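You operate a simulated robot arm through the tools that you are given. There is no shell and no other tool. Be economical: measure what you need, move in short steps, check, and stop when the job is done.

The job below is to be done with a simulated two-armed robot. You get a single attempt, and the scene is never put back.

## Task
Push the red bin lid that stands open shut. Take the hub wheel on the top of the fitting cart and put it away on the top of the racks bench. Pick up the caps carton from the top of the fitting cart with one hand, pass it to the other hand and put it on the top of the pick bench. Fetch the blue card from the top of the boards table and set it in the inside of the wheels tray marked wheels. Put the cover on the top of the gear bench away on the parts shelf. Put the red cover on the top of the grey table away on the top of the racks bench. Any order will do. Set down upright: caps carton, blue card.

It is judged by the outcome, as a careful person would: the job done as asked, and still so three seconds after it is handed in. It fails if anything else is knocked over, pushed out of place, dropped, spilled or broken. Lids that push on must go on centred and level and be pressed home; caps that screw on are set level and turned clockwise until they are tight.

## Robot
Two 7-joint arms with two-finger grippers on one trunk, on a base that drives. Base frame: it is fixed to the floor where the robot stands at the start and does not move with it; the origin is under the middle of the robot, x ahead of it, y to its left, z up. Lengths are in m, angles in degrees, forces in N, time in s.
The left shoulder is at the start at [0.078, 0.151, 0.988], the right one opposite. With the tool pointing down near the work surface each hand reaches from about 0.32 to 0.8 m from the robot's upright axis, wherever it stands, measured 20 degrees to its own side. Places, roughly: blue card [-2.75, 2.5, 0.75]; caps carton [-3, -2, 1]; cover (11x6x6 cm) [-6.1, 3.8, 0.9]; hub wheel [-3, -1.5, 0.75]; inside of the wheels tray marked wheels (24x22 cm) [-5, 0.18, 0.3]; parts shelf (17x48 cm) [-7.96, -0.84, 0.84]; red bin lid [0.7, 0, 1.1]; red cover (12x12x4 cm) [-16.1, 1.4, 0.8]; top of the pick bench [0.7, -1.2, 0.9]; top of the racks bench [-17.7, 6.3, 0.8]. Payload 2.54 kg a hand.
Tool frame (each hand has its own): the origin (TCP) lies between the finger pads and is the grasp point; the fingertips stand 0.03 m ahead of it; z points along the fingers, y is the line along which they close. Largest opening 0.116 m; the body of the gripper starts 0.095 m behind the TCP.
Orientation is that of the tool frame in the base frame, as a unit quaternion [w, x, y, z]. With the fingers straight down and closing along the base's y, the tool's x points along the base's -x, its y along +y and its z along -z.

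## Interface
- The arms move only by the tool send_rows. It takes "left_steps", "right_steps" or both (then of equal length, played together; a hand with none holds still); each is a list of rows, each a list of 7 numbers: the shift along the base's x, y, z in cm, then the turn, a rotation vector about the base's x, y, z in rad, then the closure in counts, from 0 (fully open) to 255 (shut). In form: [[dx, dy, dz, rx, ry, rz, gripper], ...]. A call has 1 to 12 rows; each row is the pose to reach, as a shift and turn from the pose commanded when the call began. A row lasts 0.2 s, in which the tool goes at most 0.05 m and 8.6 degrees; a call with a longer step from one row to the next is refused whole, and so is a gripper value outside its range. Where a pose cannot be reached the arm comes as near as it can. A force on the tool above 40 N (or 10 N above the force at the start of the call, whichever is more), or a blocked arm, ends the call early, and 0.2 s more pass. Each finger travels about 0.072 m/s and halts on what it meets, pressing with about 22 N; the grip force reading is that of the motor and also rises with nothing between the fingers. The clock runs only during rows and for 0.2 s after the last one: add rows that repeat a pose to give the fingers time. It gives the time, the measured TCP pose, the force on the tool (base axes), the opening and the grip force at its end, in the units of the frame above (readings bear some noise), with the torque about the TCP (base axes, N m) and any sound that the robot's microphone picked up, and new pictures: "views" is both (left out), scene, wrist or none (wrist: the cameras of the hands that moved).
- Cameras (640 x 400 px; columns grow to the right, rows downward): "scene" is now at [0.1519, -0.0199, 1.1363]; the picture's right is [-0.15, -0.99, 0.00], its down [-0.30, 0.05, -0.95] and it looks along [0.94, -0.15, -0.30] (base axes); focal length 214 px, centre (320, 200). "left" rides on the left gripper at [0.069, 0.015, -0.122] in its tool frame; the picture's right is [-0.21, 0.98, 0.00], its down [-0.83, -0.18, -0.53] and it looks along [-0.52, -0.11, 0.85] (tool axes); focal length 251 px, centre (320, 200). "right" rides on the right gripper at [0.069, -0.015, -0.122] in its tool frame; the picture's right is [0.21, 0.98, 0.00], its down [-0.83, 0.18, -0.53] and it looks along [-0.52, 0.12, 0.85] (tool axes); focal length 251 px, centre (320, 200). There is no depth. A picture from a camera that has moved, and an enlarged one, comes with that camera's place and axes in the base frame and with its lens. The place of the scene camera against the robot may be out by one fixed shift of up to 0.012 m in any direction.
- lift_body(by): slides the trunk up (or, below 0, down) by that many m; the arms and the scene camera ride with it, the base frame stays. It gives what a move gives, with no picture.
- roll_base(legs): drives the robot by 1 to 6 legs, each [ahead, left, turn to the left] in m, m and degrees, along the robot's own axes; the way and the turn of a leg run together, so that a leg with both is an arc; at most 1.5 m and 180 degrees a leg. The arms and the cameras ride along, it lands a little off, and it stops where it bumps. It gives what a move gives, and a new picture of the scene camera.
- head_to(pan, tilt): turns the head with the scene camera to pan (to the left, within 80 degrees either way) and tilt (down, from -29 to 69), counted from straight ahead of the robot. It gives what a move gives, and a new picture of the scene camera.
- inspect(camera, box): a new picture of the part [left, top, right, bottom] of that camera's present view, enlarged. No time passes.
- finish_job(): hands the job in; it is judged then, once.

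Go step by step. Nothing tells you exact positions but the pictures and the camera data: compare them with the known pose of the tool, close in by small moves and look again before you grip or let go. The budget is 186 turns and 260 pictures, counting those below and the enlarged ones. Unless the task says otherwise, let go and move clear before handing in.

The tools are called after "Request:" as name(argument=value, ...) on one line, values as JSON. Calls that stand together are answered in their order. send_rows: Moves the arms, as the interface text tells. Its arguments: {"type":"object","properties":{"left_steps":{"type":"array","items":{"type":"array","items":{"type":"number"}}},"right_steps":{"type":"array","items":{"type":"array","items":{"type":"number"}}},"views":{"type":"string","enum":["both","scene","wrist","none"]}},"required":[]} The other tools are called the same way: lift_body (by) slides the trunk up or down; roll_base (legs) drives the base; head_to (pan, tilt) turns the head that bears the scene camera; inspect (camera, box) takes an enlarged picture of a part of a camera's view; finish_job () hands the job in.

At the start:

```text
time_s: 0.0
left_position: [0.4372, 0.1983, 1.0004]
left_ee_rot: [-0.001, 0.0, 1.0, -0.001]
left_wrist_force: [-0.1, 0.7, -0.2]
left_moment: [0.0, -0.03, 0.04]
left_grip_width: 0.116
left_finger_force: 0.0
right_position: [0.316, -0.1026, 1.0002]
right_ee_rot: [0.0, -0.001, 1.0, 0.0]
right_wrist_force: [-0.5, 0.9, 0.1]
right_moment: [-0.02, -0.03, -0.02]
right_grip_width: 0.1161
right_finger_force: 0.0
trunk travel left (down, up): [-0.225, 0.064]
robot x, y, heading: [-0.0003, 0.0004, 0.0]
head pan, tilt: [-8.9, 17.8]
```

scene: 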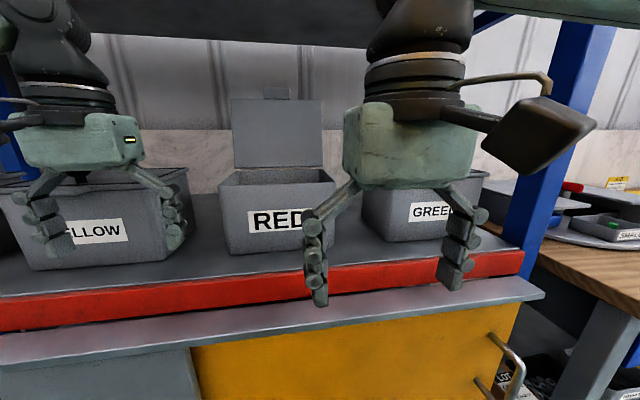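
right: 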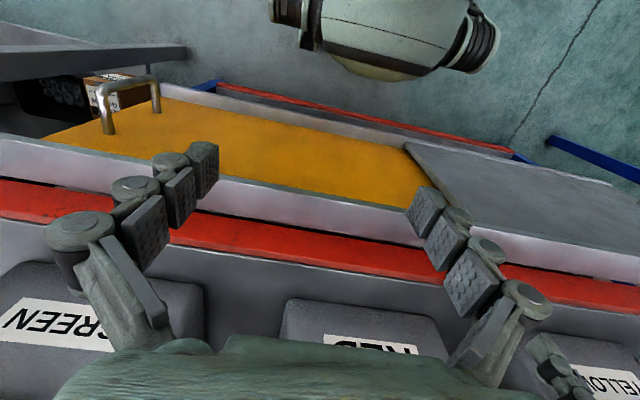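
left: 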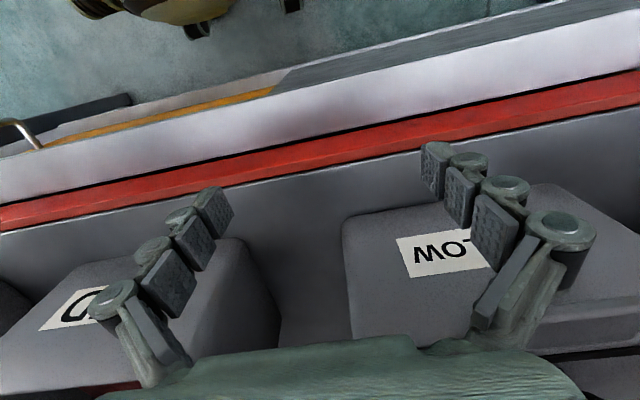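

The red lid stands up behind the RED bin, its hinge near z 1.05 and top near z 1.21, with a shelf overhead. I'll look higher to see how much room there is above it.

Request:
head_to(pan=0, tilt=-10)

```text
time_s: 0.9
left_position: [0.4396, 0.1991, 1.0003]
left_ee_rot: [0.001, 0.0, 1.0, 0.0]
left_wrist_force: [0.1, 0.6, -1.4]
left_moment: [-0.01, 0.01, 0.01]
left_grip_width: 0.1158
left_finger_force: 0.0
right_position: [0.317, -0.1025, 1.0003]
right_ee_rot: [0.0, 0.001, 1.0, -0.001]
right_wrist_force: [-0.5, 0.1, 0.1]
right_moment: [-0.01, 0.04, 0.01]
right_grip_width: 0.1159
right_finger_force: 0.1
trunk travel left (down, up): [-0.225, 0.064]
robot x, y, heading: [0.0019, -0.0001, 0.1]
head pan, tilt: [0.0, -10.0]
camera scene: at [0.144, -0.0055, 1.1801], right [0.0, -1.0, 0.0], down [0.17, 0.0, -0.98], along [0.98, 0.0, 0.17], focal length 214 px, centre (320, 200)
```

scene: 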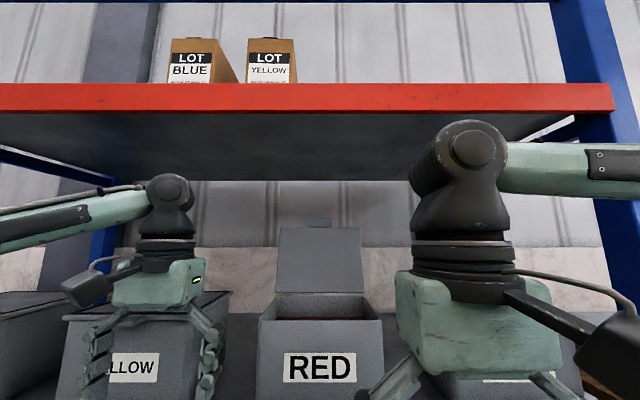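

The shelf overhead is low (about z 1.40–1.45), so I'll come at the lid from its right side, with the right hand's closed fingers pointing left and forward. The first step is to turn the hand while raising it.

Request:
send_rows(right_steps=[[1, -2, 1.7, 0.128, -0.034, -0.034, 40], [2, -4, 3.4, 0.255, -0.068, -0.068, 80], [3, -6, 5, 0.383, -0.1025, -0.1025, 120], [4, -8, 6.7, 0.51, -0.137, -0.137, 160], [5, -10, 8.4, 0.638, -0.171, -0.171, 200], [6, -12.5, 10, 0.766, -0.205, -0.205, 255], [7, -15, 11.5, 0.893, -0.239, -0.239, 255], [8.5, -17, 13, 1.02, -0.273, -0.273, 255], [10, -19, 14.5, 1.148, -0.3075, -0.3075, 255], [11, -21, 16, 1.276, -0.342, -0.342, 255], [12, -23, 17.5, 1.403, -0.376, -0.376, 255], [13, -25, 19, 1.531, -0.41, -0.41, 255]], views="scene")

```text
time_s: 3.5
left_position: [0.4386, 0.1976, 0.9989]
left_ee_rot: [0.0, 0.001, 1.0, -0.001]
left_wrist_force: [-0.8, 0.5, 1.2]
left_moment: [-0.01, -0.03, 0.03]
left_grip_width: 0.1158
left_finger_force: 0.1
right_position: [0.4445, -0.3541, 1.1889]
right_ee_rot: [0.185, 0.182, 0.682, 0.684]
right_wrist_force: [-1.0, 0.4, 1.1]
right_moment: [-0.03, 0.05, -0.07]
right_grip_width: 0.0
right_finger_force: 22.0
trunk travel left (down, up): [-0.225, 0.064]
robot x, y, heading: [0.0005, -0.0019, 0.0]
head pan, tilt: [0.0, -10.0]
camera scene: at [0.144, -0.0056, 1.1802], right [0.0, -1.0, 0.0], down [0.17, 0.0, -0.98], along [0.98, 0.0, 0.17], focal length 214 px, centre (320, 200)
```

scene: 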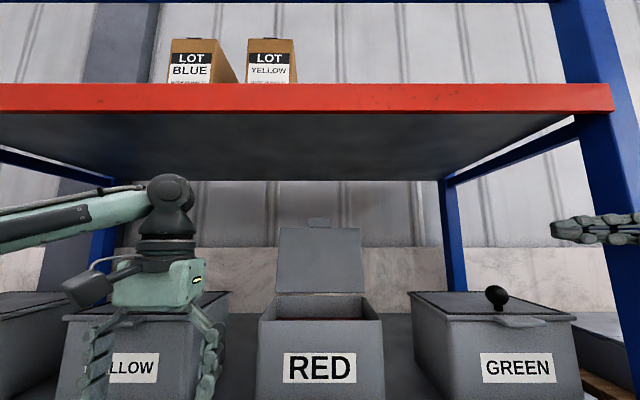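

The shelf's post stands near (0.47, -0.46), so I'll yaw the hand further forward and bring it in between the post and the lid. I'll stop short of the lid to look.

Request:
send_rows(right_steps=[[0, 3.5, 0, 0, 0, -0.12, 255], [0, 7, -0.5, 0, 0, -0.24, 255], [0.5, 10.4, -0.9, 0, 0, -0.349, 255], [4, 11.4, -0.9, 0, 0, -0.349, 255], [8, 12.4, -0.9, 0, 0, -0.349, 255], [12, 13.6, -0.9, 0, 0, -0.349, 255], [16, 14.9, -0.9, 0, 0, -0.349, 255], [20, 15.6, -0.9, 0, 0, -0.349, 255]], views="both")

```text
time_s: 5.3
left_position: [0.4397, 0.1978, 1.0009]
left_ee_rot: [-0.001, 0.0, 1.0, -0.001]
left_wrist_force: [0.2, -1.0, 0.2]
left_moment: [0.03, 0.01, 0.0]
left_grip_width: 0.1161
left_finger_force: 0.0
right_position: [0.6444, -0.1962, 1.1833]
right_ee_rot: [0.298, 0.299, 0.641, 0.641]
right_wrist_force: [0.0, 0.2, -0.1]
right_moment: [0.01, 0.01, -0.01]
right_grip_width: 0.0001
right_finger_force: 22.1
trunk travel left (down, up): [-0.225, 0.064]
robot x, y, heading: [-0.0006, 0.0029, 0.2]
head pan, tilt: [0.0, -10.0]
camera scene: at [0.1444, -0.0053, 1.18], right [0.0, -1.0, 0.0], down [0.17, 0.0, -0.98], along [0.98, 0.0, 0.17], focal length 214 px, centre (320, 200)
camera right: at [0.5082, -0.2218, 1.1656], right [-0.14, 0.17, 0.98], down [0.12, -0.98, 0.18], along [0.98, 0.14, 0.11], focal length 251 px, centre (320, 200)
```

scene: 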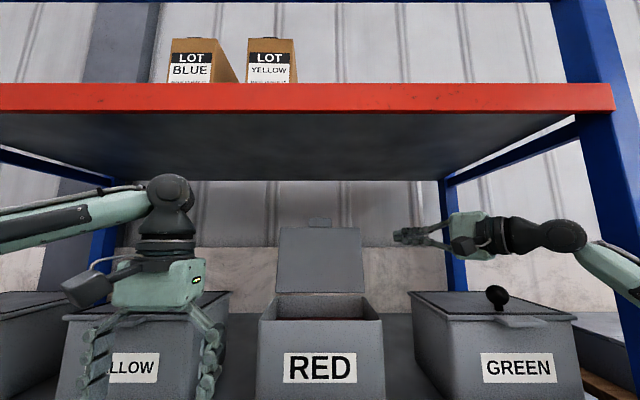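
right: 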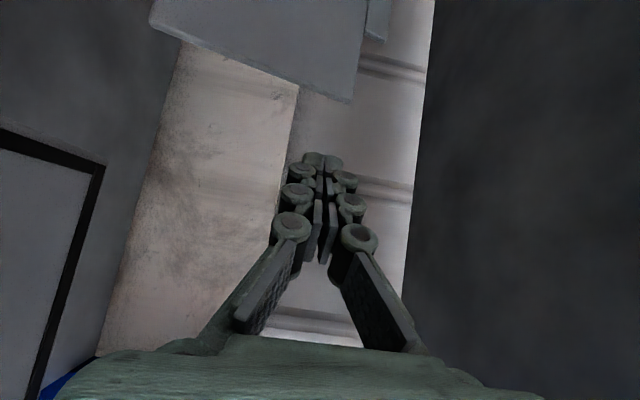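

The wrist view puts the lid's top right corner at about (0.693, -0.11, 1.20). I'll slide the fingertips behind it and draw it forward.

Request:
send_rows(right_steps=[[3.5, 3, -1, 0, 0, 0, 255], [7, 6.5, -1.3, 0, 0, 0, 255], [10.8, 10.2, -1.3, 0, 0, 0, 255], [8, 10.2, -1.3, 0, 0, 0, 255], [5, 10.2, -1.3, 0, 0, 0, 255], [2, 10.2, -1.3, 0, 0, 0, 255], [-1, 10.2, -1.5, 0, 0, 0, 255], [-4, 10.2, -2, 0, 0, 0, 255]], views="scene")

```text
refused: row 3 steps farther than a row can; nothing moved
```

Request:
send_rows(right_steps=[[3, 2.5, -1, 0, 0, 0, 255], [6, 5, -1.3, 0, 0, 0, 255], [9, 8, -1.3, 0, 0, 0, 255], [10.8, 10.2, -1.3, 0, 0, 0, 255], [8, 10.2, -1.3, 0, 0, 0, 255], [5, 10.2, -1.3, 0, 0, 0, 255], [2, 10.2, -1.3, 0, 0, 0, 255], [-1, 10.2, -1.5, 0, 0, 0, 255], [-4, 10.2, -2, 0, 0, 0, 255]], views="scene")

```text
time_s: 7.3
left_position: [0.4304, 0.2016, 1.0011]
left_ee_rot: [0.006, -0.001, 1.0, -0.002]
left_wrist_force: [0.3, 0.3, 0.3]
left_moment: [0.01, 0.03, 0.01]
left_grip_width: 0.116
left_finger_force: 0.1
right_position: [0.5993, -0.0907, 1.1567]
right_ee_rot: [0.296, 0.298, 0.643, 0.64]
right_wrist_force: [1.0, 0.9, 0.3]
right_moment: [0.03, -0.01, -0.01]
right_grip_width: 0.0002
right_finger_force: 21.9
trunk travel left (down, up): [-0.225, 0.064]
robot x, y, heading: [0.0023, 0.0001, -0.0]
head pan, tilt: [0.0, -10.0]
camera scene: at [0.1336, -0.0027, 1.1782], right [0.0, -1.0, 0.0], down [0.18, 0.0, -0.98], along [0.98, 0.0, 0.18], focal length 214 px, centre (320, 200)
```

scene: 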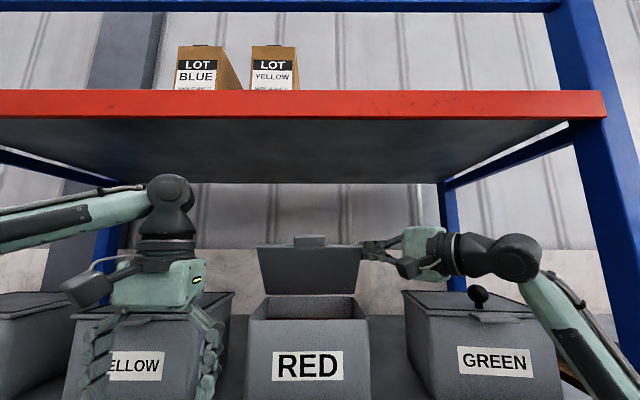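

The lid is following the finger and now leans forward. I'll keep pulling it forward and down.

Request:
send_rows(right_steps=[[-2, 1, -1, 0, 0, 0, 255], [-4, 2, -2, 0, 0, 0, 255], [-6, 3, -3.5, 0, 0, 0, 255], [-7, 3, -4.5, 0, 0, 0, 255]], views="scene")

```text
time_s: 8.3
left_position: [0.4382, 0.1986, 1.0001]
left_ee_rot: [-0.001, 0.0, 1.0, -0.001]
left_wrist_force: [-0.7, -0.3, -0.1]
left_moment: [0.01, 0.02, -0.01]
left_grip_width: 0.1161
left_finger_force: 0.0
right_position: [0.5377, -0.0644, 1.1142]
right_ee_rot: [0.299, 0.298, 0.641, 0.641]
right_wrist_force: [-0.6, -0.5, -1.0]
right_moment: [0.0, 0.0, -0.01]
right_grip_width: 0.0
right_finger_force: 21.8
trunk travel left (down, up): [-0.225, 0.064]
robot x, y, heading: [-0.0001, 0.0001, -0.0]
head pan, tilt: [0.0, -10.0]
camera scene: at [0.144, -0.0055, 1.1802], right [0.0, -1.0, 0.0], down [0.17, 0.0, -0.98], along [0.98, 0.0, 0.17], focal length 214 px, centre (320, 200)
```

scene: 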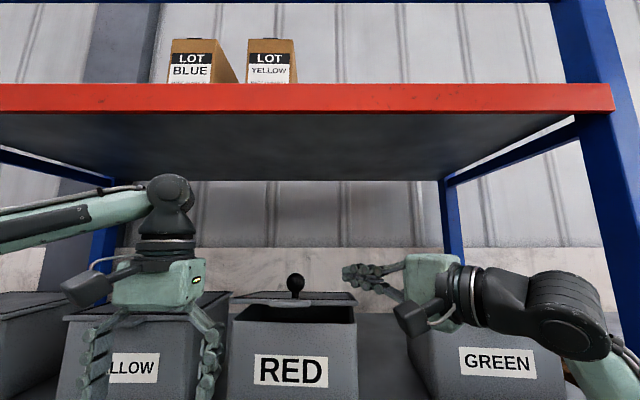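

The lid has nearly fallen shut, but both the RED and GREEN bins look shifted left. I'll look lower before moving the arm.

Request:
head_to(pan=-20, tilt=25)

Request:
inspect(camera="right", box=[0, 0, 640, 400])

```text
time_s: 9.3
left_position: [0.4389, 0.199, 0.9992]
left_ee_rot: [0.0, 0.001, 1.0, 0.0]
left_wrist_force: [-0.1, 0.7, 0.1]
left_moment: [-0.03, 0.01, 0.01]
left_grip_width: 0.1159
left_finger_force: 0.0
right_position: [0.5377, -0.0643, 1.1167]
right_ee_rot: [0.299, 0.298, 0.641, 0.641]
right_wrist_force: [-0.8, 0.3, 0.5]
right_moment: [0.02, 0.0, 0.0]
right_grip_width: 0.0
right_finger_force: 22.1
trunk travel left (down, up): [-0.225, 0.064]
robot x, y, heading: [-0.0013, -0.0035, -0.1]
head pan, tilt: [-20.0, 25.0]
camera scene: at [0.1463, -0.037, 1.1246], right [-0.34, -0.94, 0.0], down [-0.4, 0.14, -0.91], along [0.85, -0.31, -0.42], focal length 214 px, centre (320, 200)
```

scene: 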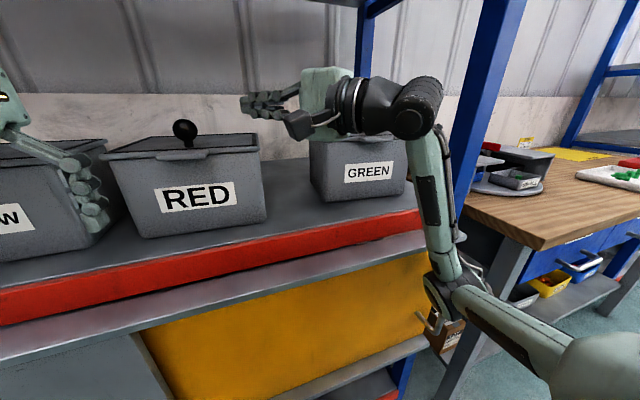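

```text
1.00 times, centred on (320, 200) of right (not enlarged: the box is as wide or as high as the picture)
camera zoom: at [0.4003, -0.0909, 1.0989], right [-0.14, 0.16, 0.98], down [0.12, -0.98, 0.18], along [0.98, 0.14, 0.11], focal length 251 px, centre (320, 200)
```

zoom: 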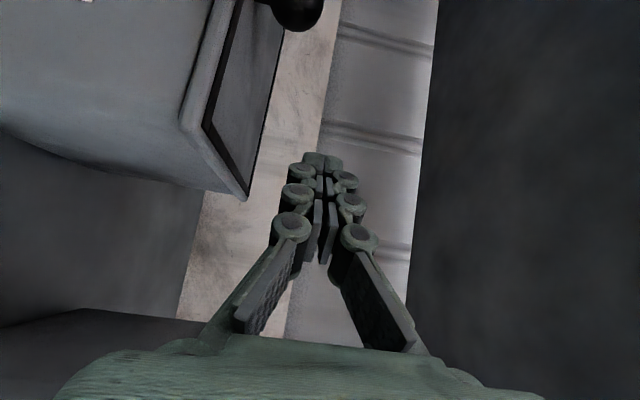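

The lid is down. I'll back the right arm out and look again with the starting head pose, so I can compare the bin positions directly.

Request:
send_rows(right_steps=[[-2, 0, 2, 0, 0, 0, 255], [-5, 0, 3, 0, 0, 0, 255], [-9, 0, 3, 0, 0, 0, 255], [-13, -2, 3, 0, 0, 0, 255], [-17, -5, 3, 0, 0, 0, 255], [-19, -9, 3, 0, 0, 0, 255], [-20, -13, 3, 0, 0, 0, 255]], views="none")

Request:
head_to(pan=-8.9, tilt=17.8)

```text
time_s: 10.5
left_position: [0.4368, 0.2007, 1.004]
left_ee_rot: [0.0, -0.001, 1.0, 0.0]
left_wrist_force: [-1.2, 0.0, 0.2]
left_moment: [-0.01, 0.02, 0.0]
left_grip_width: 0.1159
left_finger_force: 0.2
right_position: [0.4441, -0.0957, 1.1113]
right_ee_rot: [0.226, 0.355, 0.67, 0.612]
right_wrist_force: [-1.2, -0.1, 0.0]
right_moment: [-0.01, -0.02, 0.0]
right_grip_width: 0.0
right_finger_force: 22.4
right hand out of reach, approached as far as the arm can: row 3, 4, 5
trunk travel left (down, up): [-0.225, 0.064]
robot x, y, heading: [-0.0019, 0.0009, -0.2]
head pan, tilt: [-20.0, 25.0]
stopped in row 5 (right hand): the arm was blocked; the commanded pose is now the measured one
```

```text
time_s: 11.2
left_position: [0.434, 0.2006, 1.0002]
left_ee_rot: [0.002, -0.001, 1.0, 0.0]
left_wrist_force: [0.0, -0.4, -1.0]
left_moment: [-0.03, -0.05, 0.04]
left_grip_width: 0.1159
left_finger_force: 0.1
right_position: [0.4422, -0.0953, 1.1123]
right_ee_rot: [0.23, 0.352, 0.67, 0.612]
right_wrist_force: [0.3, 1.1, 0.2]
right_moment: [0.01, 0.0, 0.02]
right_grip_width: 0.0001
right_finger_force: 22.6
trunk travel left (down, up): [-0.225, 0.064]
robot x, y, heading: [-0.001, 0.0026, 0.2]
head pan, tilt: [-8.9, 17.8]
camera scene: at [0.1489, -0.0185, 1.1367], right [-0.15, -0.99, 0.0], down [-0.3, 0.05, -0.95], along [0.94, -0.15, -0.3], focal length 214 px, centre (320, 200)
```

scene: 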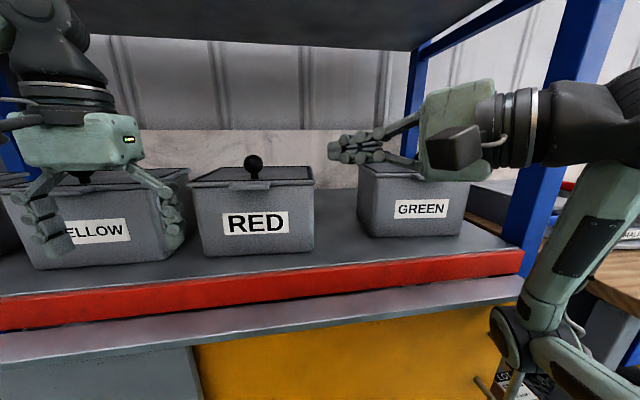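

The lid is shut, but the red bin has shifted about 5 cm left and the green one slightly. I'll bring the right arm back to a normal downward posture first, then measure and correct.

Request:
send_rows(right_steps=[[0, -1, 0, -0.115, 0.043, 0.066, 255], [0, -2, 0, -0.23, 0.0865, 0.132, 255], [0, -3, 0, -0.345, 0.13, 0.198, 255], [-1, -4, 0, -0.46, 0.173, 0.264, 255], [-2, -5, 0, -0.575, 0.216, 0.33, 255], [-3, -6, 0, -0.69, 0.26, 0.396, 255], [-4, -7, 0, -0.805, 0.303, 0.463, 255], [-5, -8, 0, -0.92, 0.346, 0.529, 255], [-6, -9, 0, -1.035, 0.389, 0.595, 255], [-7, -10, 0, -1.15, 0.4325, 0.661, 255], [-8, -11, 0, -1.265, 0.476, 0.727, 255], [-9, -12, 0, -1.38, 0.519, 0.793, 255]], views="scene")

```text
time_s: 13.8
left_position: [0.4371, 0.2028, 1.001]
left_ee_rot: [0.0, -0.002, 1.0, -0.001]
left_wrist_force: [-0.3, 0.1, -0.6]
left_moment: [0.03, 0.0, 0.01]
left_grip_width: 0.1161
left_finger_force: 0.1
right_position: [0.3541, -0.2144, 1.111]
right_ee_rot: [-0.001, 0.002, 1.0, -0.002]
right_wrist_force: [-0.4, -0.9, -0.5]
right_moment: [0.01, 0.0, -0.03]
right_grip_width: 0.0
right_finger_force: 21.9
trunk travel left (down, up): [-0.225, 0.064]
robot x, y, heading: [-0.0001, 0.0037, 0.0]
head pan, tilt: [-8.9, 17.8]
camera scene: at [0.1503, -0.0173, 1.1362], right [-0.15, -0.99, 0.0], down [-0.3, 0.05, -0.95], along [0.94, -0.14, -0.31], focal length 214 px, centre (320, 200)
```

scene: 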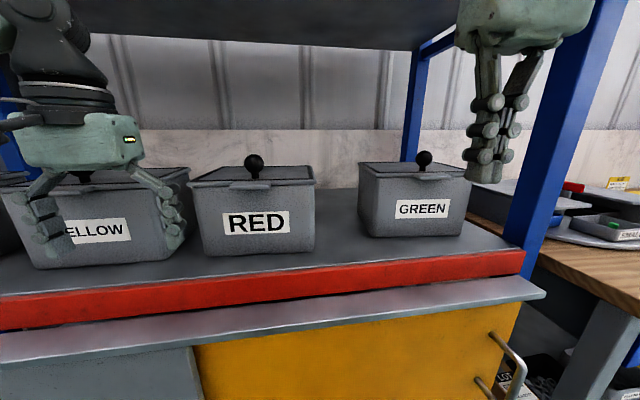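

Now I'll correct the bins by holding each lid knob and sliding the bin gently. I'll tilt the right hand 45° forward, open it and bring it near the red knob to see it with the wrist camera, while the left hand moves aside.

Request:
send_rows(right_steps=[[2, 3, 2, 0, -0.12, 0, 200], [4, 7, 4, 0, -0.24, 0, 120], [6, 11, 5, 0, -0.36, 0, 60], [8, 15, 6, 0, -0.48, 0, 40], [10, 19, 6, 0, -0.6, 0, 40], [12, 23, 6, 0, -0.72, 0, 40], [13, 26, 6, 0, -0.785, 0, 40]], left_steps=[[-1, 1, 0, 0, 0, 0, 0], [-2, 2, 0, 0, 0, 0, 0], [-3, 4, 0, 0, 0, 0, 0], [-4, 6, 0, 0, 0, 0, 0], [-5, 8, 0, 0, 0, 0, 0], [-5, 10, 0, 0, 0, 0, 0], [-5, 12, 0, 0, 0, 0, 0]], views="both")

```text
time_s: 15.4
left_position: [0.3884, 0.3239, 0.999]
left_ee_rot: [0.0, -0.002, 1.0, -0.002]
left_wrist_force: [-0.7, 0.0, -0.9]
left_moment: [-0.01, 0.01, 0.0]
left_grip_width: 0.116
left_finger_force: 0.1
right_position: [0.4819, 0.0507, 1.1712]
right_ee_rot: [0.382, 0.002, 0.924, -0.002]
right_wrist_force: [0.6, 0.0, -0.4]
right_moment: [0.0, 0.01, -0.04]
right_grip_width: 0.0978
right_finger_force: 0.0
trunk travel left (down, up): [-0.225, 0.064]
robot x, y, heading: [-0.0008, 0.0023, 0.2]
head pan, tilt: [-8.9, 17.8]
camera scene: at [0.1507, -0.017, 1.1362], right [-0.15, -0.99, 0.0], down [-0.3, 0.05, -0.95], along [0.94, -0.14, -0.31], focal length 214 px, centre (320, 200)
camera right: at [0.3482, 0.0359, 1.2066], right [-0.15, 0.98, -0.15], down [0.21, 0.18, 0.96], along [0.97, 0.11, -0.23], focal length 251 px, centre (320, 200)
camera left: at [0.3212, 0.3396, 1.1196], right [0.21, 0.98, 0.0], down [0.83, -0.18, 0.53], along [0.52, -0.11, -0.85], focal length 251 px, centre (320, 200)
```

scene: 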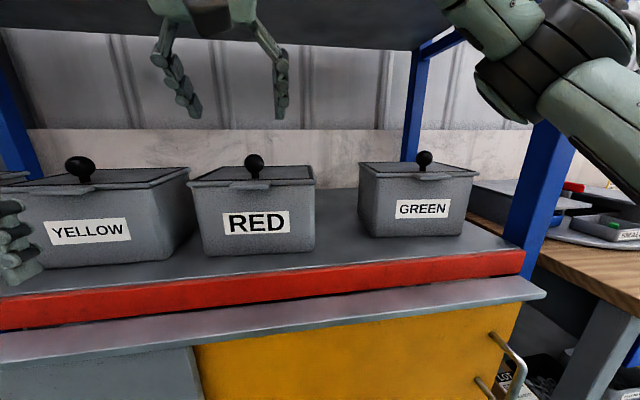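
right: 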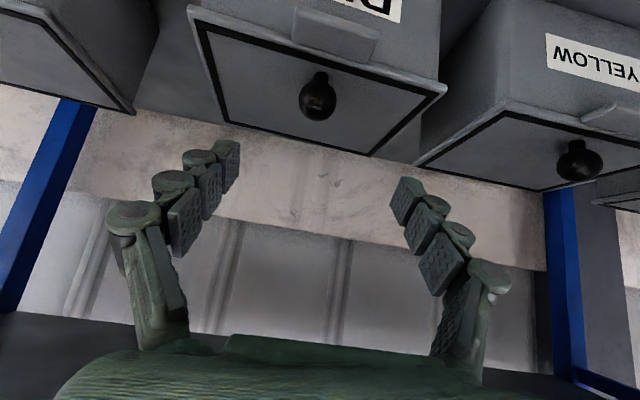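
left: 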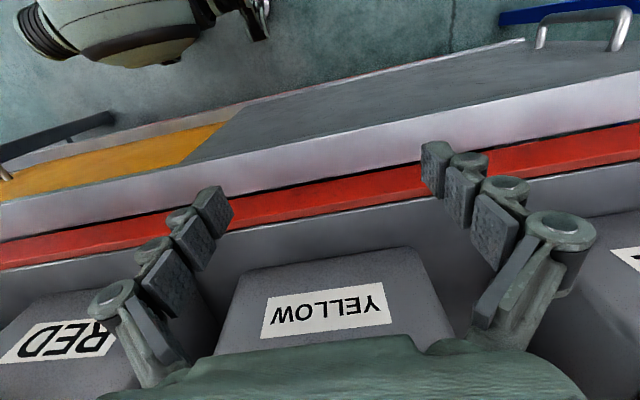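

From both cameras the red knob is at about (0.518, 0.040, 1.086), so the bin has shifted about 5 cm in +y with little change in x. I'll take hold of the knob.

Request:
send_rows(right_steps=[[0.5, -0.6, -2.5, 0, 0, 0, 40], [1.5, -1.1, -5, 0, 0, 0, 40], [3.3, -1.1, -7.7, 0, 0, 0, 40], [3.3, -1.1, -7.7, 0, 0, 0, 150], [3.3, -1.1, -7.7, 0, 0, 0, 230], [3.3, -1.1, -7.7, 0, 0, 0, 230], [3.3, -1.1, -7.7, 0, 0, 0, 230]], views="scene")

```text
time_s: 17.0
left_position: [0.3882, 0.3237, 0.9994]
left_ee_rot: [0.0, -0.002, 1.0, 0.0]
left_wrist_force: [0.9, -0.5, 0.0]
left_moment: [0.01, -0.02, 0.0]
left_grip_width: 0.116
left_finger_force: 0.0
right_position: [0.5158, 0.0361, 1.0906]
right_ee_rot: [0.382, 0.001, 0.924, -0.001]
right_wrist_force: [-2.2, 5.9, 0.3]
right_moment: [0.1, 0.03, 0.26]
right_grip_width: 0.0305
right_finger_force: 21.6
trunk travel left (down, up): [-0.225, 0.064]
robot x, y, heading: [-0.0037, 0.004, 0.4]
head pan, tilt: [-8.9, 17.8]
camera scene: at [0.1505, -0.0168, 1.1362], right [-0.15, -0.99, 0.0], down [-0.3, 0.05, -0.95], along [0.94, -0.14, -0.31], focal length 214 px, centre (320, 200)
```

scene: 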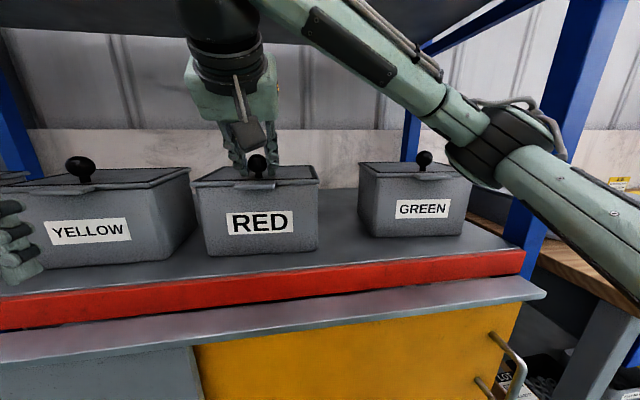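

The knob is gripped (0.0305 m). I'll slide the bin 3.5 cm in -y, then compare with the starting picture.

Request:
send_rows(right_steps=[[0, -1, 0, 0, 0, 0, 230], [0, -2, 0, 0, 0, 0, 230], [0, -3, 0, 0, 0, 0, 230], [0, -3.7, 0, 0, 0, 0, 230], [0, -3.7, 0, 0, 0, 0, 230]], views="scene")

```text
time_s: 18.2
left_position: [0.389, 0.3233, 0.9988]
left_ee_rot: [-0.001, -0.002, 1.0, -0.002]
left_wrist_force: [-0.3, 0.2, 0.2]
left_moment: [-0.05, 0.02, 0.0]
left_grip_width: 0.116
left_finger_force: 0.0
right_position: [0.5168, -0.0046, 1.0919]
right_ee_rot: [0.381, 0.003, 0.925, -0.002]
right_wrist_force: [-0.9, 0.8, -0.3]
right_moment: [0.01, 0.73, 0.04]
right_grip_width: 0.0307
right_finger_force: 21.9
trunk travel left (down, up): [-0.225, 0.064]
robot x, y, heading: [-0.0003, 0.0043, 0.1]
head pan, tilt: [-8.9, 17.8]
camera scene: at [0.1511, -0.0174, 1.1361], right [-0.15, -0.99, 0.0], down [-0.3, 0.05, -0.95], along [0.94, -0.15, -0.31], focal length 214 px, centre (320, 200)
```

scene: 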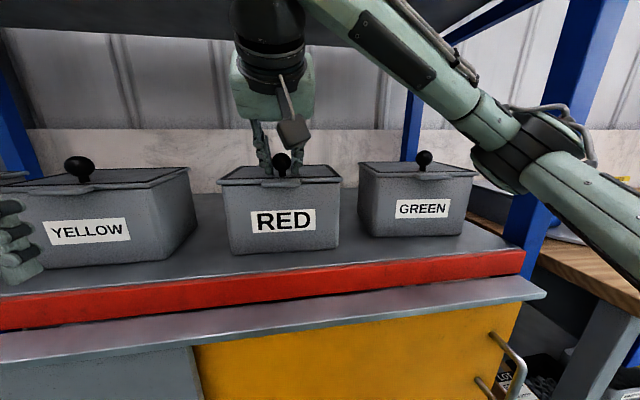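

The red bin is back where it started to within about 5 mm. I'll let go, back off and check the green bin from the same head pose as before (pan 0, tilt -10).

Request:
send_rows(right_steps=[[0, 0, 0, 0, 0, 0, 150], [0, 0, 0, 0, 0, 0, 60], [0, 0, 0, 0, 0, 0, 40], [-1, 0, 3, 0, 0, 0, 40], [-2, 0, 7, 0, 0, 0, 40], [-4, -3, 10, 0, 0, 0, 40], [-8, -6, 10, 0, 0, 0, 40], [-12, -9, 10, 0, 0, 0, 40]], views="none")

Request:
head_to(pan=0, tilt=-10)

Request:
head_to(pan=-40, tilt=15)

```text
time_s: 20.0
left_position: [0.3888, 0.3232, 1.0]
left_ee_rot: [0.0, -0.002, 1.0, 0.0]
left_wrist_force: [0.6, -0.2, -0.9]
left_moment: [0.03, -0.04, -0.02]
left_grip_width: 0.1162
left_finger_force: 0.1
right_position: [0.3923, -0.0917, 1.1918]
right_ee_rot: [0.381, 0.003, 0.924, -0.002]
right_wrist_force: [0.8, 0.0, 0.2]
right_moment: [0.0, 0.02, 0.0]
right_grip_width: 0.0979
right_finger_force: 0.1
trunk travel left (down, up): [-0.225, 0.064]
robot x, y, heading: [-0.0004, 0.002, 0.4]
head pan, tilt: [-8.9, 17.8]
```

```text
time_s: 20.9
left_position: [0.3887, 0.3232, 0.9998]
left_ee_rot: [0.0, -0.001, 1.0, -0.001]
left_wrist_force: [0.9, -0.3, 0.4]
left_moment: [-0.01, -0.02, -0.02]
left_grip_width: 0.1162
left_finger_force: 0.0
right_position: [0.3956, -0.0915, 1.1916]
right_ee_rot: [0.382, 0.002, 0.924, -0.001]
right_wrist_force: [-0.6, 0.7, 0.1]
right_moment: [0.02, -0.01, 0.0]
right_grip_width: 0.0979
right_finger_force: 0.0
trunk travel left (down, up): [-0.225, 0.064]
robot x, y, heading: [-0.0019, 0.0038, -0.1]
head pan, tilt: [0.0, -10.0]
camera scene: at [0.1428, -0.0032, 1.1801], right [0.0, -1.0, 0.0], down [0.17, 0.0, -0.98], along [0.98, 0.0, 0.17], focal length 214 px, centre (320, 200)
```

scene: 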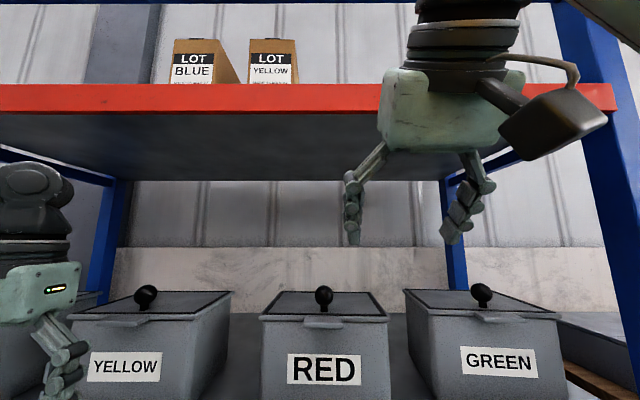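

```text
time_s: 22.0
left_position: [0.3892, 0.324, 1.0001]
left_ee_rot: [0.0, -0.002, 1.0, -0.001]
left_wrist_force: [0.8, -0.3, -0.2]
left_moment: [0.07, 0.01, -0.01]
left_grip_width: 0.116
left_finger_force: 0.1
right_position: [0.3951, -0.0915, 1.1914]
right_ee_rot: [0.382, 0.002, 0.924, -0.002]
right_wrist_force: [0.0, -0.6, -0.1]
right_moment: [-0.02, 0.03, 0.0]
right_grip_width: 0.098
right_finger_force: 0.1
trunk travel left (down, up): [-0.225, 0.064]
robot x, y, heading: [0.0015, 0.0023, 0.1]
head pan, tilt: [-40.0, 15.0]
camera scene: at [0.1302, -0.0632, 1.1408], right [-0.64, -0.77, 0.0], down [-0.2, 0.17, -0.97], along [0.74, -0.62, -0.26], focal length 214 px, centre (320, 200)
```

scene: 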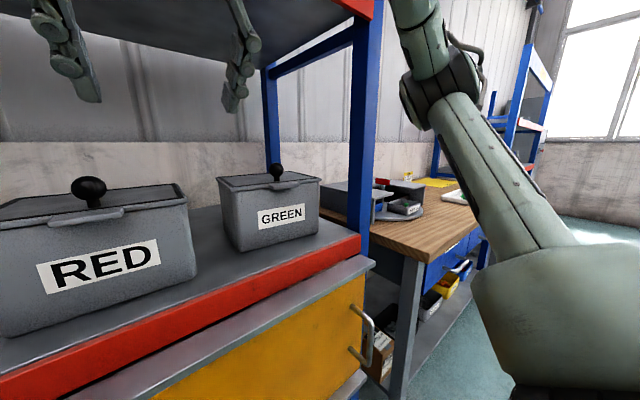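

The green bin has been nudged about 3 cm back and turned about 8° clockwise. I'll push its right front corner back with the closed fingers to square it, then draw it forward by its knob. First the hand goes in front of that corner.

Request:
send_rows(right_steps=[[0, -4, -1, 0, -0.06, 0, 120], [0, -8, -2, 0, -0.13, 0, 200], [0, -12, -4, 0, -0.2, 0, 255], [0, -16, -7, 0, -0.262, 0, 255], [0, -20, -10, 0, -0.262, 0, 255], [0, -24, -13, 0, -0.262, 0, 255], [0, -27.4, -16, 0, -0.262, 0, 255]], views="both")

```text
time_s: 23.6
left_position: [0.3878, 0.3247, 1.0012]
left_ee_rot: [0.001, -0.002, 1.0, 0.0]
left_wrist_force: [0.2, -0.4, -0.8]
left_moment: [-0.02, 0.02, -0.01]
left_grip_width: 0.1158
left_finger_force: 0.0
right_position: [0.3975, -0.3673, 1.0295]
right_ee_rot: [0.496, 0.0, 0.868, 0.0]
right_wrist_force: [1.1, -0.1, -0.6]
right_moment: [-0.07, -0.01, -0.02]
right_grip_width: 0.0
right_finger_force: 22.2
trunk travel left (down, up): [-0.225, 0.064]
robot x, y, heading: [-0.0015, 0.0007, 0.1]
head pan, tilt: [-40.0, 15.0]
camera scene: at [0.1301, -0.0629, 1.1408], right [-0.64, -0.77, 0.0], down [-0.2, 0.17, -0.97], along [0.74, -0.62, -0.26], focal length 214 px, centre (320, 200)
camera right: at [0.2591, -0.3833, 1.03], right [-0.11, 0.98, -0.19], down [-0.04, 0.18, 0.98], along [0.99, 0.11, 0.02], focal length 251 px, centre (320, 200)
```

scene: 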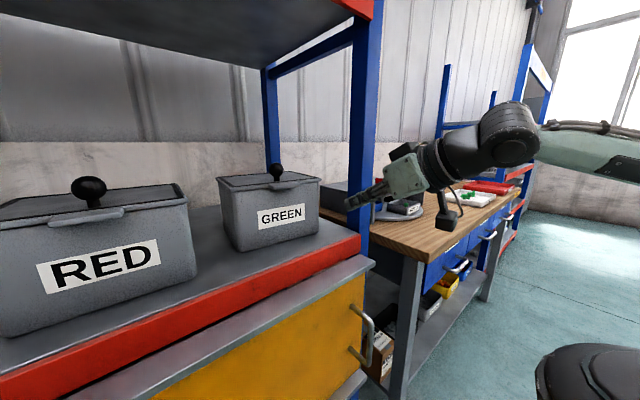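
right: 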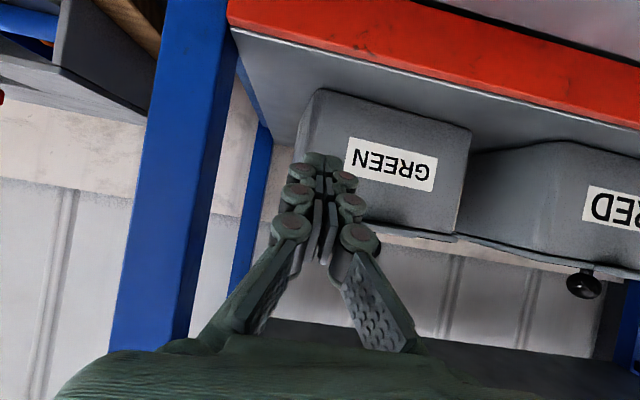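

The green bin is narrower than I took it to be, with its right front edge near y = -0.35. I'll shift the finger to y = -0.335 and push forward gently.

Request:
send_rows(right_steps=[[1, 2, 0, 0, 0, 0, 255], [4, 3.2, 0, 0, 0, 0, 255], [6, 3.2, 0, 0, 0, 0, 255], [8, 3.2, 0, 0, 0, 0, 255], [9, 3.2, 0, 0, 0, 0, 255], [10, 3.2, 0, 0, 0, 0, 255]], views="both")

```text
time_s: 25.0
left_position: [0.3886, 0.3227, 0.9989]
left_ee_rot: [0.0, -0.002, 1.0, -0.001]
left_wrist_force: [-1.2, -0.1, -0.8]
left_moment: [-0.01, -0.01, 0.01]
left_grip_width: 0.116
left_finger_force: 0.0
right_position: [0.4951, -0.3349, 1.0342]
right_ee_rot: [0.499, 0.003, 0.867, -0.001]
right_wrist_force: [0.6, 0.0, -0.7]
right_moment: [0.0, 0.02, 0.02]
right_grip_width: 0.0001
right_finger_force: 21.9
right hand out of reach, approached as far as the arm can: row 1
trunk travel left (down, up): [-0.225, 0.064]
robot x, y, heading: [0.0007, -0.0024, -0.1]
head pan, tilt: [-40.0, 15.0]
camera scene: at [0.13, -0.0632, 1.1408], right [-0.64, -0.77, 0.0], down [-0.2, 0.17, -0.97], along [0.74, -0.62, -0.26], focal length 214 px, centre (320, 200)
camera right: at [0.3563, -0.3498, 1.0337], right [-0.1, 0.98, -0.19], down [-0.05, 0.18, 0.98], along [0.99, 0.11, 0.03], focal length 251 px, centre (320, 200)
```

scene: 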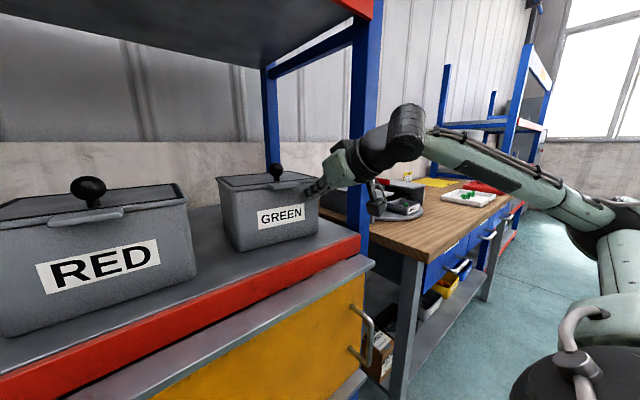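
right: 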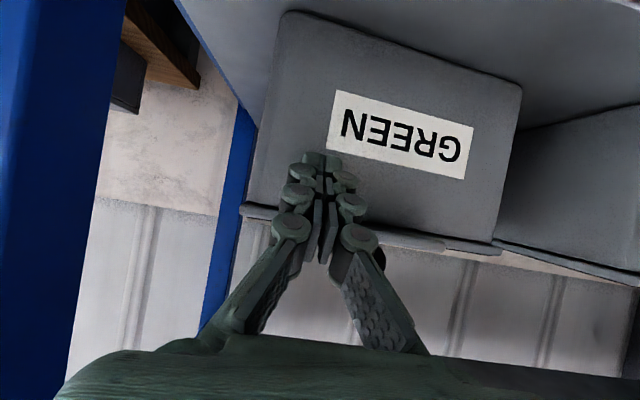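

There's no contact yet, and the bin actually spans about y -0.21 to -0.385. I'll shift a little right and push further.

Request:
send_rows(right_steps=[[0, -2.3, 0, 0, 0, 0, 255], [1, -2.3, 0, 0, 0, 0, 255], [2, -2.3, 0, 0, 0, 0, 255], [3, -2.3, 0, 0, 0, 0, 255]], views="scene")

```text
time_s: 26.0
left_position: [0.3885, 0.3231, 0.9984]
left_ee_rot: [0.0, -0.001, 1.0, -0.001]
left_wrist_force: [-0.5, 0.3, 0.1]
left_moment: [-0.02, 0.01, -0.02]
left_grip_width: 0.1159
left_finger_force: 0.1
right_position: [0.5273, -0.3586, 1.0326]
right_ee_rot: [0.499, 0.003, 0.867, -0.002]
right_wrist_force: [0.5, 0.7, -0.4]
right_moment: [0.02, 0.04, 0.0]
right_grip_width: 0.0
right_finger_force: 21.5
trunk travel left (down, up): [-0.225, 0.064]
robot x, y, heading: [0.0017, 0.0029, 0.0]
head pan, tilt: [-40.0, 15.0]
camera scene: at [0.1303, -0.0631, 1.1408], right [-0.64, -0.77, 0.0], down [-0.2, 0.17, -0.97], along [0.74, -0.62, -0.26], focal length 214 px, centre (320, 200)
```

scene: 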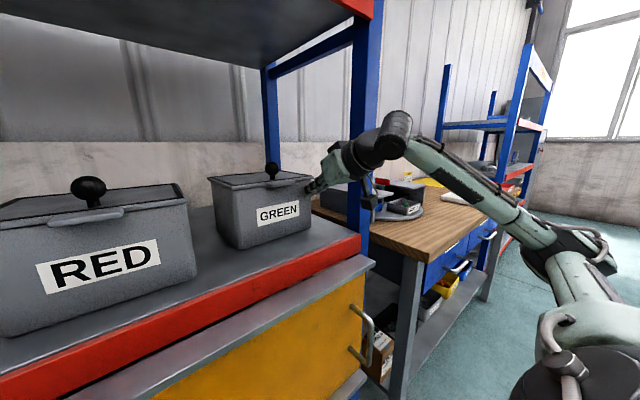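

The bin is squared now. I'll retreat and move above the green knob for a close look.

Request:
send_rows(right_steps=[[-3, 0, 0, 0, 0, 0, 255], [-7, 1, 1, 0, 0, 0, 200], [-10, 2, 5, 0, 0.06, 0, 120], [-10, 4, 9.5, 0, 0.13, 0, 60], [-9, 6, 13, 0, 0.2, 0, 40], [-7, 8.3, 14, 0, 0.262, 0, 40], [-4.7, 8.3, 14, 0, 0.262, 0, 40]], views="wrist")

Request:
head_to(pan=0, tilt=-10)

```text
refused: row 3 steps farther than a row can; nothing moved
```

```text
time_s: 27.1
left_position: [0.3896, 0.3233, 0.9989]
left_ee_rot: [-0.001, -0.002, 1.0, 0.0]
left_wrist_force: [0.5, 0.8, 0.3]
left_moment: [0.0, 0.02, 0.0]
left_grip_width: 0.116
left_finger_force: 0.0
right_position: [0.527, -0.3568, 1.0338]
right_ee_rot: [0.5, 0.002, 0.866, -0.001]
right_wrist_force: [-0.2, 0.9, 0.3]
right_moment: [0.01, 0.0, 0.01]
right_grip_width: 0.0
right_finger_force: 22.4
trunk travel left (down, up): [-0.225, 0.064]
robot x, y, heading: [-0.0042, 0.0059, 0.3]
head pan, tilt: [0.0, -10.0]
camera scene: at [0.1428, -0.0032, 1.1801], right [0.0, -1.0, 0.0], down [0.17, 0.0, -0.98], along [0.98, 0.0, 0.17], focal length 214 px, centre (320, 200)
```

scene: 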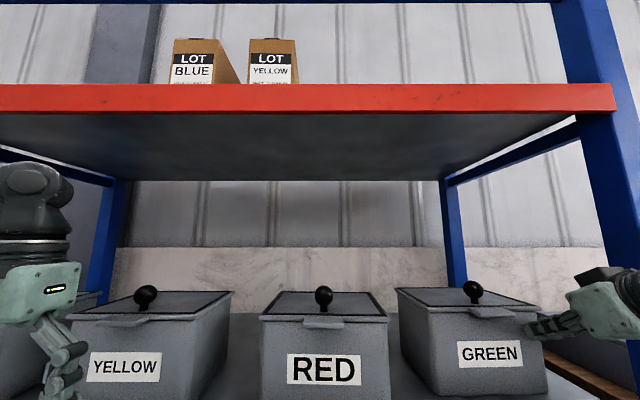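

The bin is level and square but sits about 5 cm too far back. I'll go to its knob and grasp it.

Request:
send_rows(right_steps=[[-3, 0, 0, 0, 0, 0, 255], [-7, 1, 1, 0, 0, 0, 200], [-9, 2, 4, 0, 0.06, 0, 120], [-10, 3.5, 8, 0, 0.13, 0, 60], [-9, 5.5, 11.5, 0, 0.2, 0, 40], [-7, 7.8, 13.5, 0, 0.262, 0, 40], [-3, 7.8, 14, 0, 0.262, 0, 40], [-1, 7.8, 14, 0, 0.262, 0, 40]], views="wrist")

```text
time_s: 28.9
left_position: [0.3885, 0.3227, 0.9993]
left_ee_rot: [0.0, -0.001, 1.0, -0.001]
left_wrist_force: [-0.6, 0.4, -0.5]
left_moment: [0.02, -0.01, 0.0]
left_grip_width: 0.1162
left_finger_force: 0.0
right_position: [0.5219, -0.2784, 1.1741]
right_ee_rot: [0.382, 0.001, 0.924, 0.0]
right_wrist_force: [0.3, 0.4, -0.2]
right_moment: [0.02, -0.03, 0.01]
right_grip_width: 0.0977
right_finger_force: 0.1
trunk travel left (down, up): [-0.225, 0.064]
robot x, y, heading: [-0.002, 0.0037, 0.0]
head pan, tilt: [0.0, -10.0]
camera right: at [0.388, -0.2933, 1.2101], right [-0.15, 0.98, -0.15], down [0.21, 0.18, 0.96], along [0.97, 0.11, -0.23], focal length 251 px, centre (320, 200)
```

right: 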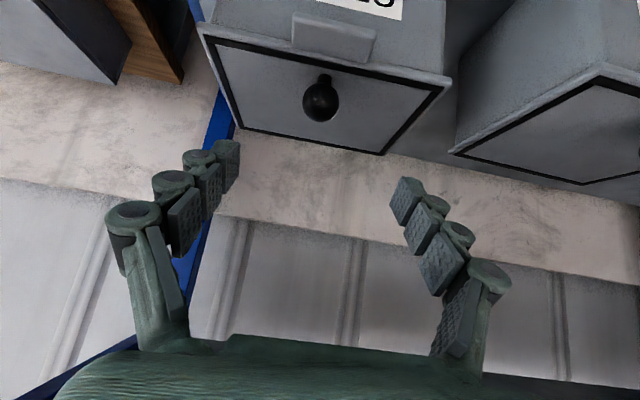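

The knob appears in the same place relative to the hand as the red one did. I'll grasp it and draw the bin 4.6 cm toward the robot.

Request:
send_rows(right_steps=[[0.8, -0.5, -2.5, 0, 0, 0, 40], [1.8, -0.9, -5, 0, 0, 0, 40], [3.6, -0.9, -7.9, 0, 0, 0, 40], [3.6, -0.9, -7.9, 0, 0, 0, 150], [3.6, -0.9, -7.9, 0, 0, 0, 230], [3.6, -0.9, -7.9, 0, 0, 0, 230], [3.6, -0.9, -7.9, 0, 0, 0, 230], [2.6, -0.9, -7.9, 0, 0, 0, 230], [1.6, -0.9, -7.9, 0, 0, 0, 230], [0.6, -0.9, -7.9, 0, 0, 0, 230], [-1, -0.9, -7.9, 0, 0, 0, 230], [-1, -0.9, -7.9, 0, 0, 0, 230]], views="scene")

```text
time_s: 31.5
left_position: [0.3888, 0.3237, 0.9989]
left_ee_rot: [0.0, -0.002, 1.0, -0.001]
left_wrist_force: [-0.4, 0.4, 0.0]
left_moment: [-0.02, 0.03, 0.0]
left_grip_width: 0.1156
left_finger_force: 0.0
right_position: [0.5053, -0.2886, 1.096]
right_ee_rot: [0.382, 0.001, 0.924, -0.001]
right_wrist_force: [2.5, 0.1, 3.7]
right_moment: [0.01, 0.02, -0.01]
right_grip_width: 0.0307
right_finger_force: 21.7
trunk travel left (down, up): [-0.225, 0.064]
robot x, y, heading: [-0.0036, -0.0006, 0.2]
head pan, tilt: [0.0, -10.0]
camera scene: at [0.1428, -0.003, 1.1802], right [0.0, -1.0, 0.0], down [0.17, 0.0, -0.98], along [0.98, 0.0, 0.17], focal length 214 px, centre (320, 200)
```

scene: 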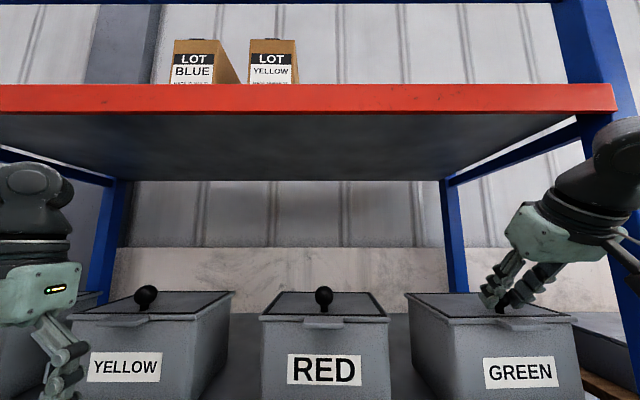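

The GREEN label is now within a couple of pixels of where it started. I'll release it, tuck the arms, and head for the fitting cart.

Request:
send_rows(right_steps=[[0, 0, 0, 0, 0, 0, 150], [0, 0, 0, 0, 0, 0, 60], [0, 0, 0, 0, 0, 0, 30], [-1, 0, 3, 0, 0, 0, 0], [-2, 0, 7, 0, 0, 0, 0], [-5, 1, 9, 0, 0.13, 0, 0], [-9, 2, 9, 0, 0.26, 0, 0], [-12, 3, 9, 0, 0.39, 0, 0], [-14, 3, 9, 0, 0.52, 0, 0], [-15, 3, 7, 0, 0.65, 0, 0], [-16, 3, 4, 0, 0.785, 0, 0]], views="none")

Request:
head_to(pan=0, tilt=10)

```text
time_s: 33.9
left_position: [0.3894, 0.3233, 0.9986]
left_ee_rot: [0.0, -0.002, 1.0, -0.002]
left_wrist_force: [0.7, 0.1, -0.1]
left_moment: [-0.03, -0.02, 0.0]
left_grip_width: 0.1161
left_finger_force: 0.0
right_position: [0.3477, -0.2592, 1.1348]
right_ee_rot: [-0.002, 0.001, 1.0, -0.002]
right_wrist_force: [-0.4, 0.0, -0.1]
right_moment: [0.0, 0.04, -0.01]
right_grip_width: 0.116
right_finger_force: 0.0
trunk travel left (down, up): [-0.225, 0.064]
robot x, y, heading: [-0.0031, 0.0015, 0.1]
head pan, tilt: [0.0, -10.0]
```

```text
time_s: 34.7
left_position: [0.3893, 0.3237, 0.9993]
left_ee_rot: [0.0, -0.002, 1.0, -0.001]
left_wrist_force: [-0.1, -0.1, 1.0]
left_moment: [0.0, -0.01, -0.02]
left_grip_width: 0.1158
left_finger_force: 0.1
right_position: [0.3484, -0.2592, 1.1351]
right_ee_rot: [0.0, 0.001, 1.0, -0.002]
right_wrist_force: [0.0, 1.6, -0.1]
right_moment: [-0.02, 0.0, 0.0]
right_grip_width: 0.116
right_finger_force: 0.1
trunk travel left (down, up): [-0.225, 0.064]
robot x, y, heading: [-0.0024, 0.0051, 0.1]
head pan, tilt: [0.0, 10.0]
camera scene: at [0.1514, -0.0031, 1.149], right [0.0, -1.0, 0.0], down [-0.17, 0.0, -0.98], along [0.98, 0.0, -0.17], focal length 214 px, centre (320, 200)
```

scene: 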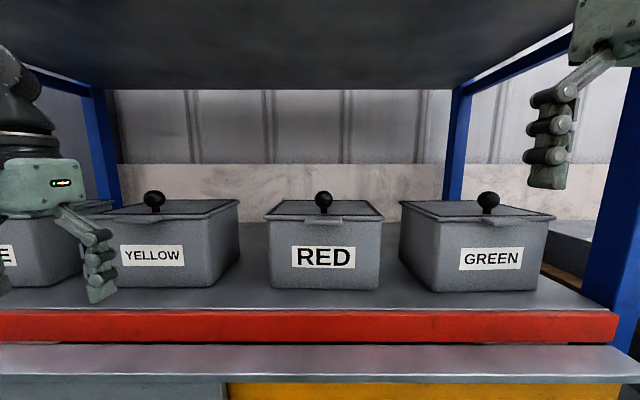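

All bins look right and the red lid is shut. I'll back off and turn around to see the room.

Request:
roll_base(legs=[[-0.4, 0, 0], [0, 0, 90]])

Request:
roll_base(legs=[[0, 0, 90]])

```text
time_s: 41.0
left_position: [-0.7073, 0.4044, 0.9994]
left_ee_rot: [0.001, -0.692, 0.722, -0.001]
left_wrist_force: [-0.8, -0.3, 0.0]
left_moment: [0.04, 0.01, 0.0]
left_grip_width: 0.1162
left_finger_force: 0.0
right_position: [-0.1263, 0.3391, 1.1349]
right_ee_rot: [0.001, -0.691, 0.723, -0.002]
right_wrist_force: [-0.2, 0.6, -0.3]
right_moment: [-0.03, 0.01, 0.05]
right_grip_width: 0.1158
right_finger_force: 0.1
trunk travel left (down, up): [-0.225, 0.064]
robot x, y, heading: [-0.4085, -0.0023, 87.3]
head pan, tilt: [0.0, 10.0]
camera scene: at [-0.4049, 0.1563, 1.1489], right [1.0, -0.04, 0.0], down [-0.01, -0.17, -0.98], along [0.04, 0.98, -0.17], focal length 214 px, centre (320, 200)
```

scene: 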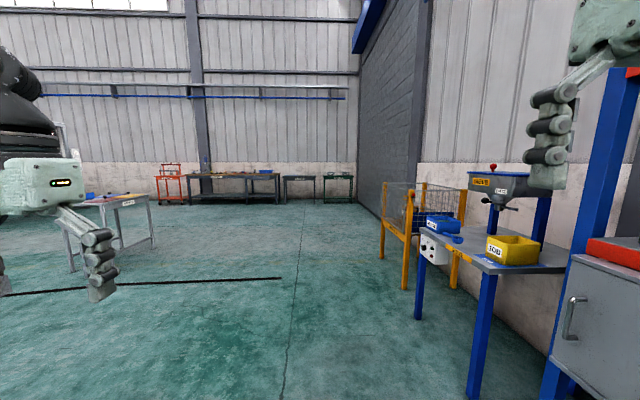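

```text
time_s: 45.3
left_position: [-0.8112, -0.2971, 0.9985]
left_ee_rot: [-0.001, 1.0, -0.028, 0.0]
left_wrist_force: [0.2, 0.4, 0.5]
left_moment: [0.0, 0.02, 0.0]
left_grip_width: 0.1158
left_finger_force: 0.0
right_position: [-0.737, 0.2813, 1.1352]
right_ee_rot: [-0.003, 1.0, -0.03, 0.002]
right_wrist_force: [0.2, -0.8, -0.1]
right_moment: [-0.01, -0.01, 0.02]
right_grip_width: 0.1159
right_finger_force: 0.1
trunk travel left (down, up): [-0.225, 0.064]
robot x, y, heading: [-0.4058, 0.0025, 176.9]
head pan, tilt: [0.0, 10.0]
camera scene: at [-0.5724, 0.0043, 1.1489], right [0.06, 1.0, 0.0], down [0.17, -0.01, -0.98], along [-0.98, 0.05, -0.17], focal length 214 px, centre (320, 200)
```

scene: 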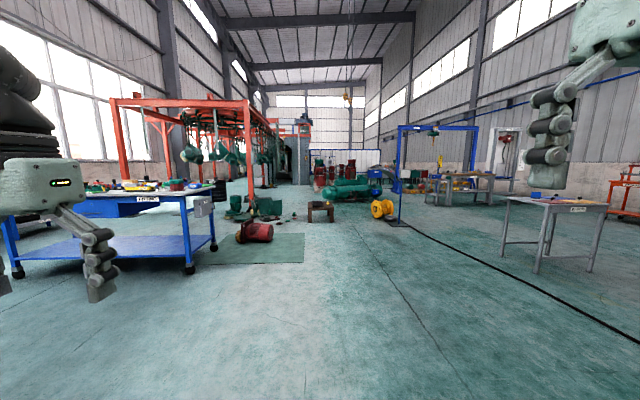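

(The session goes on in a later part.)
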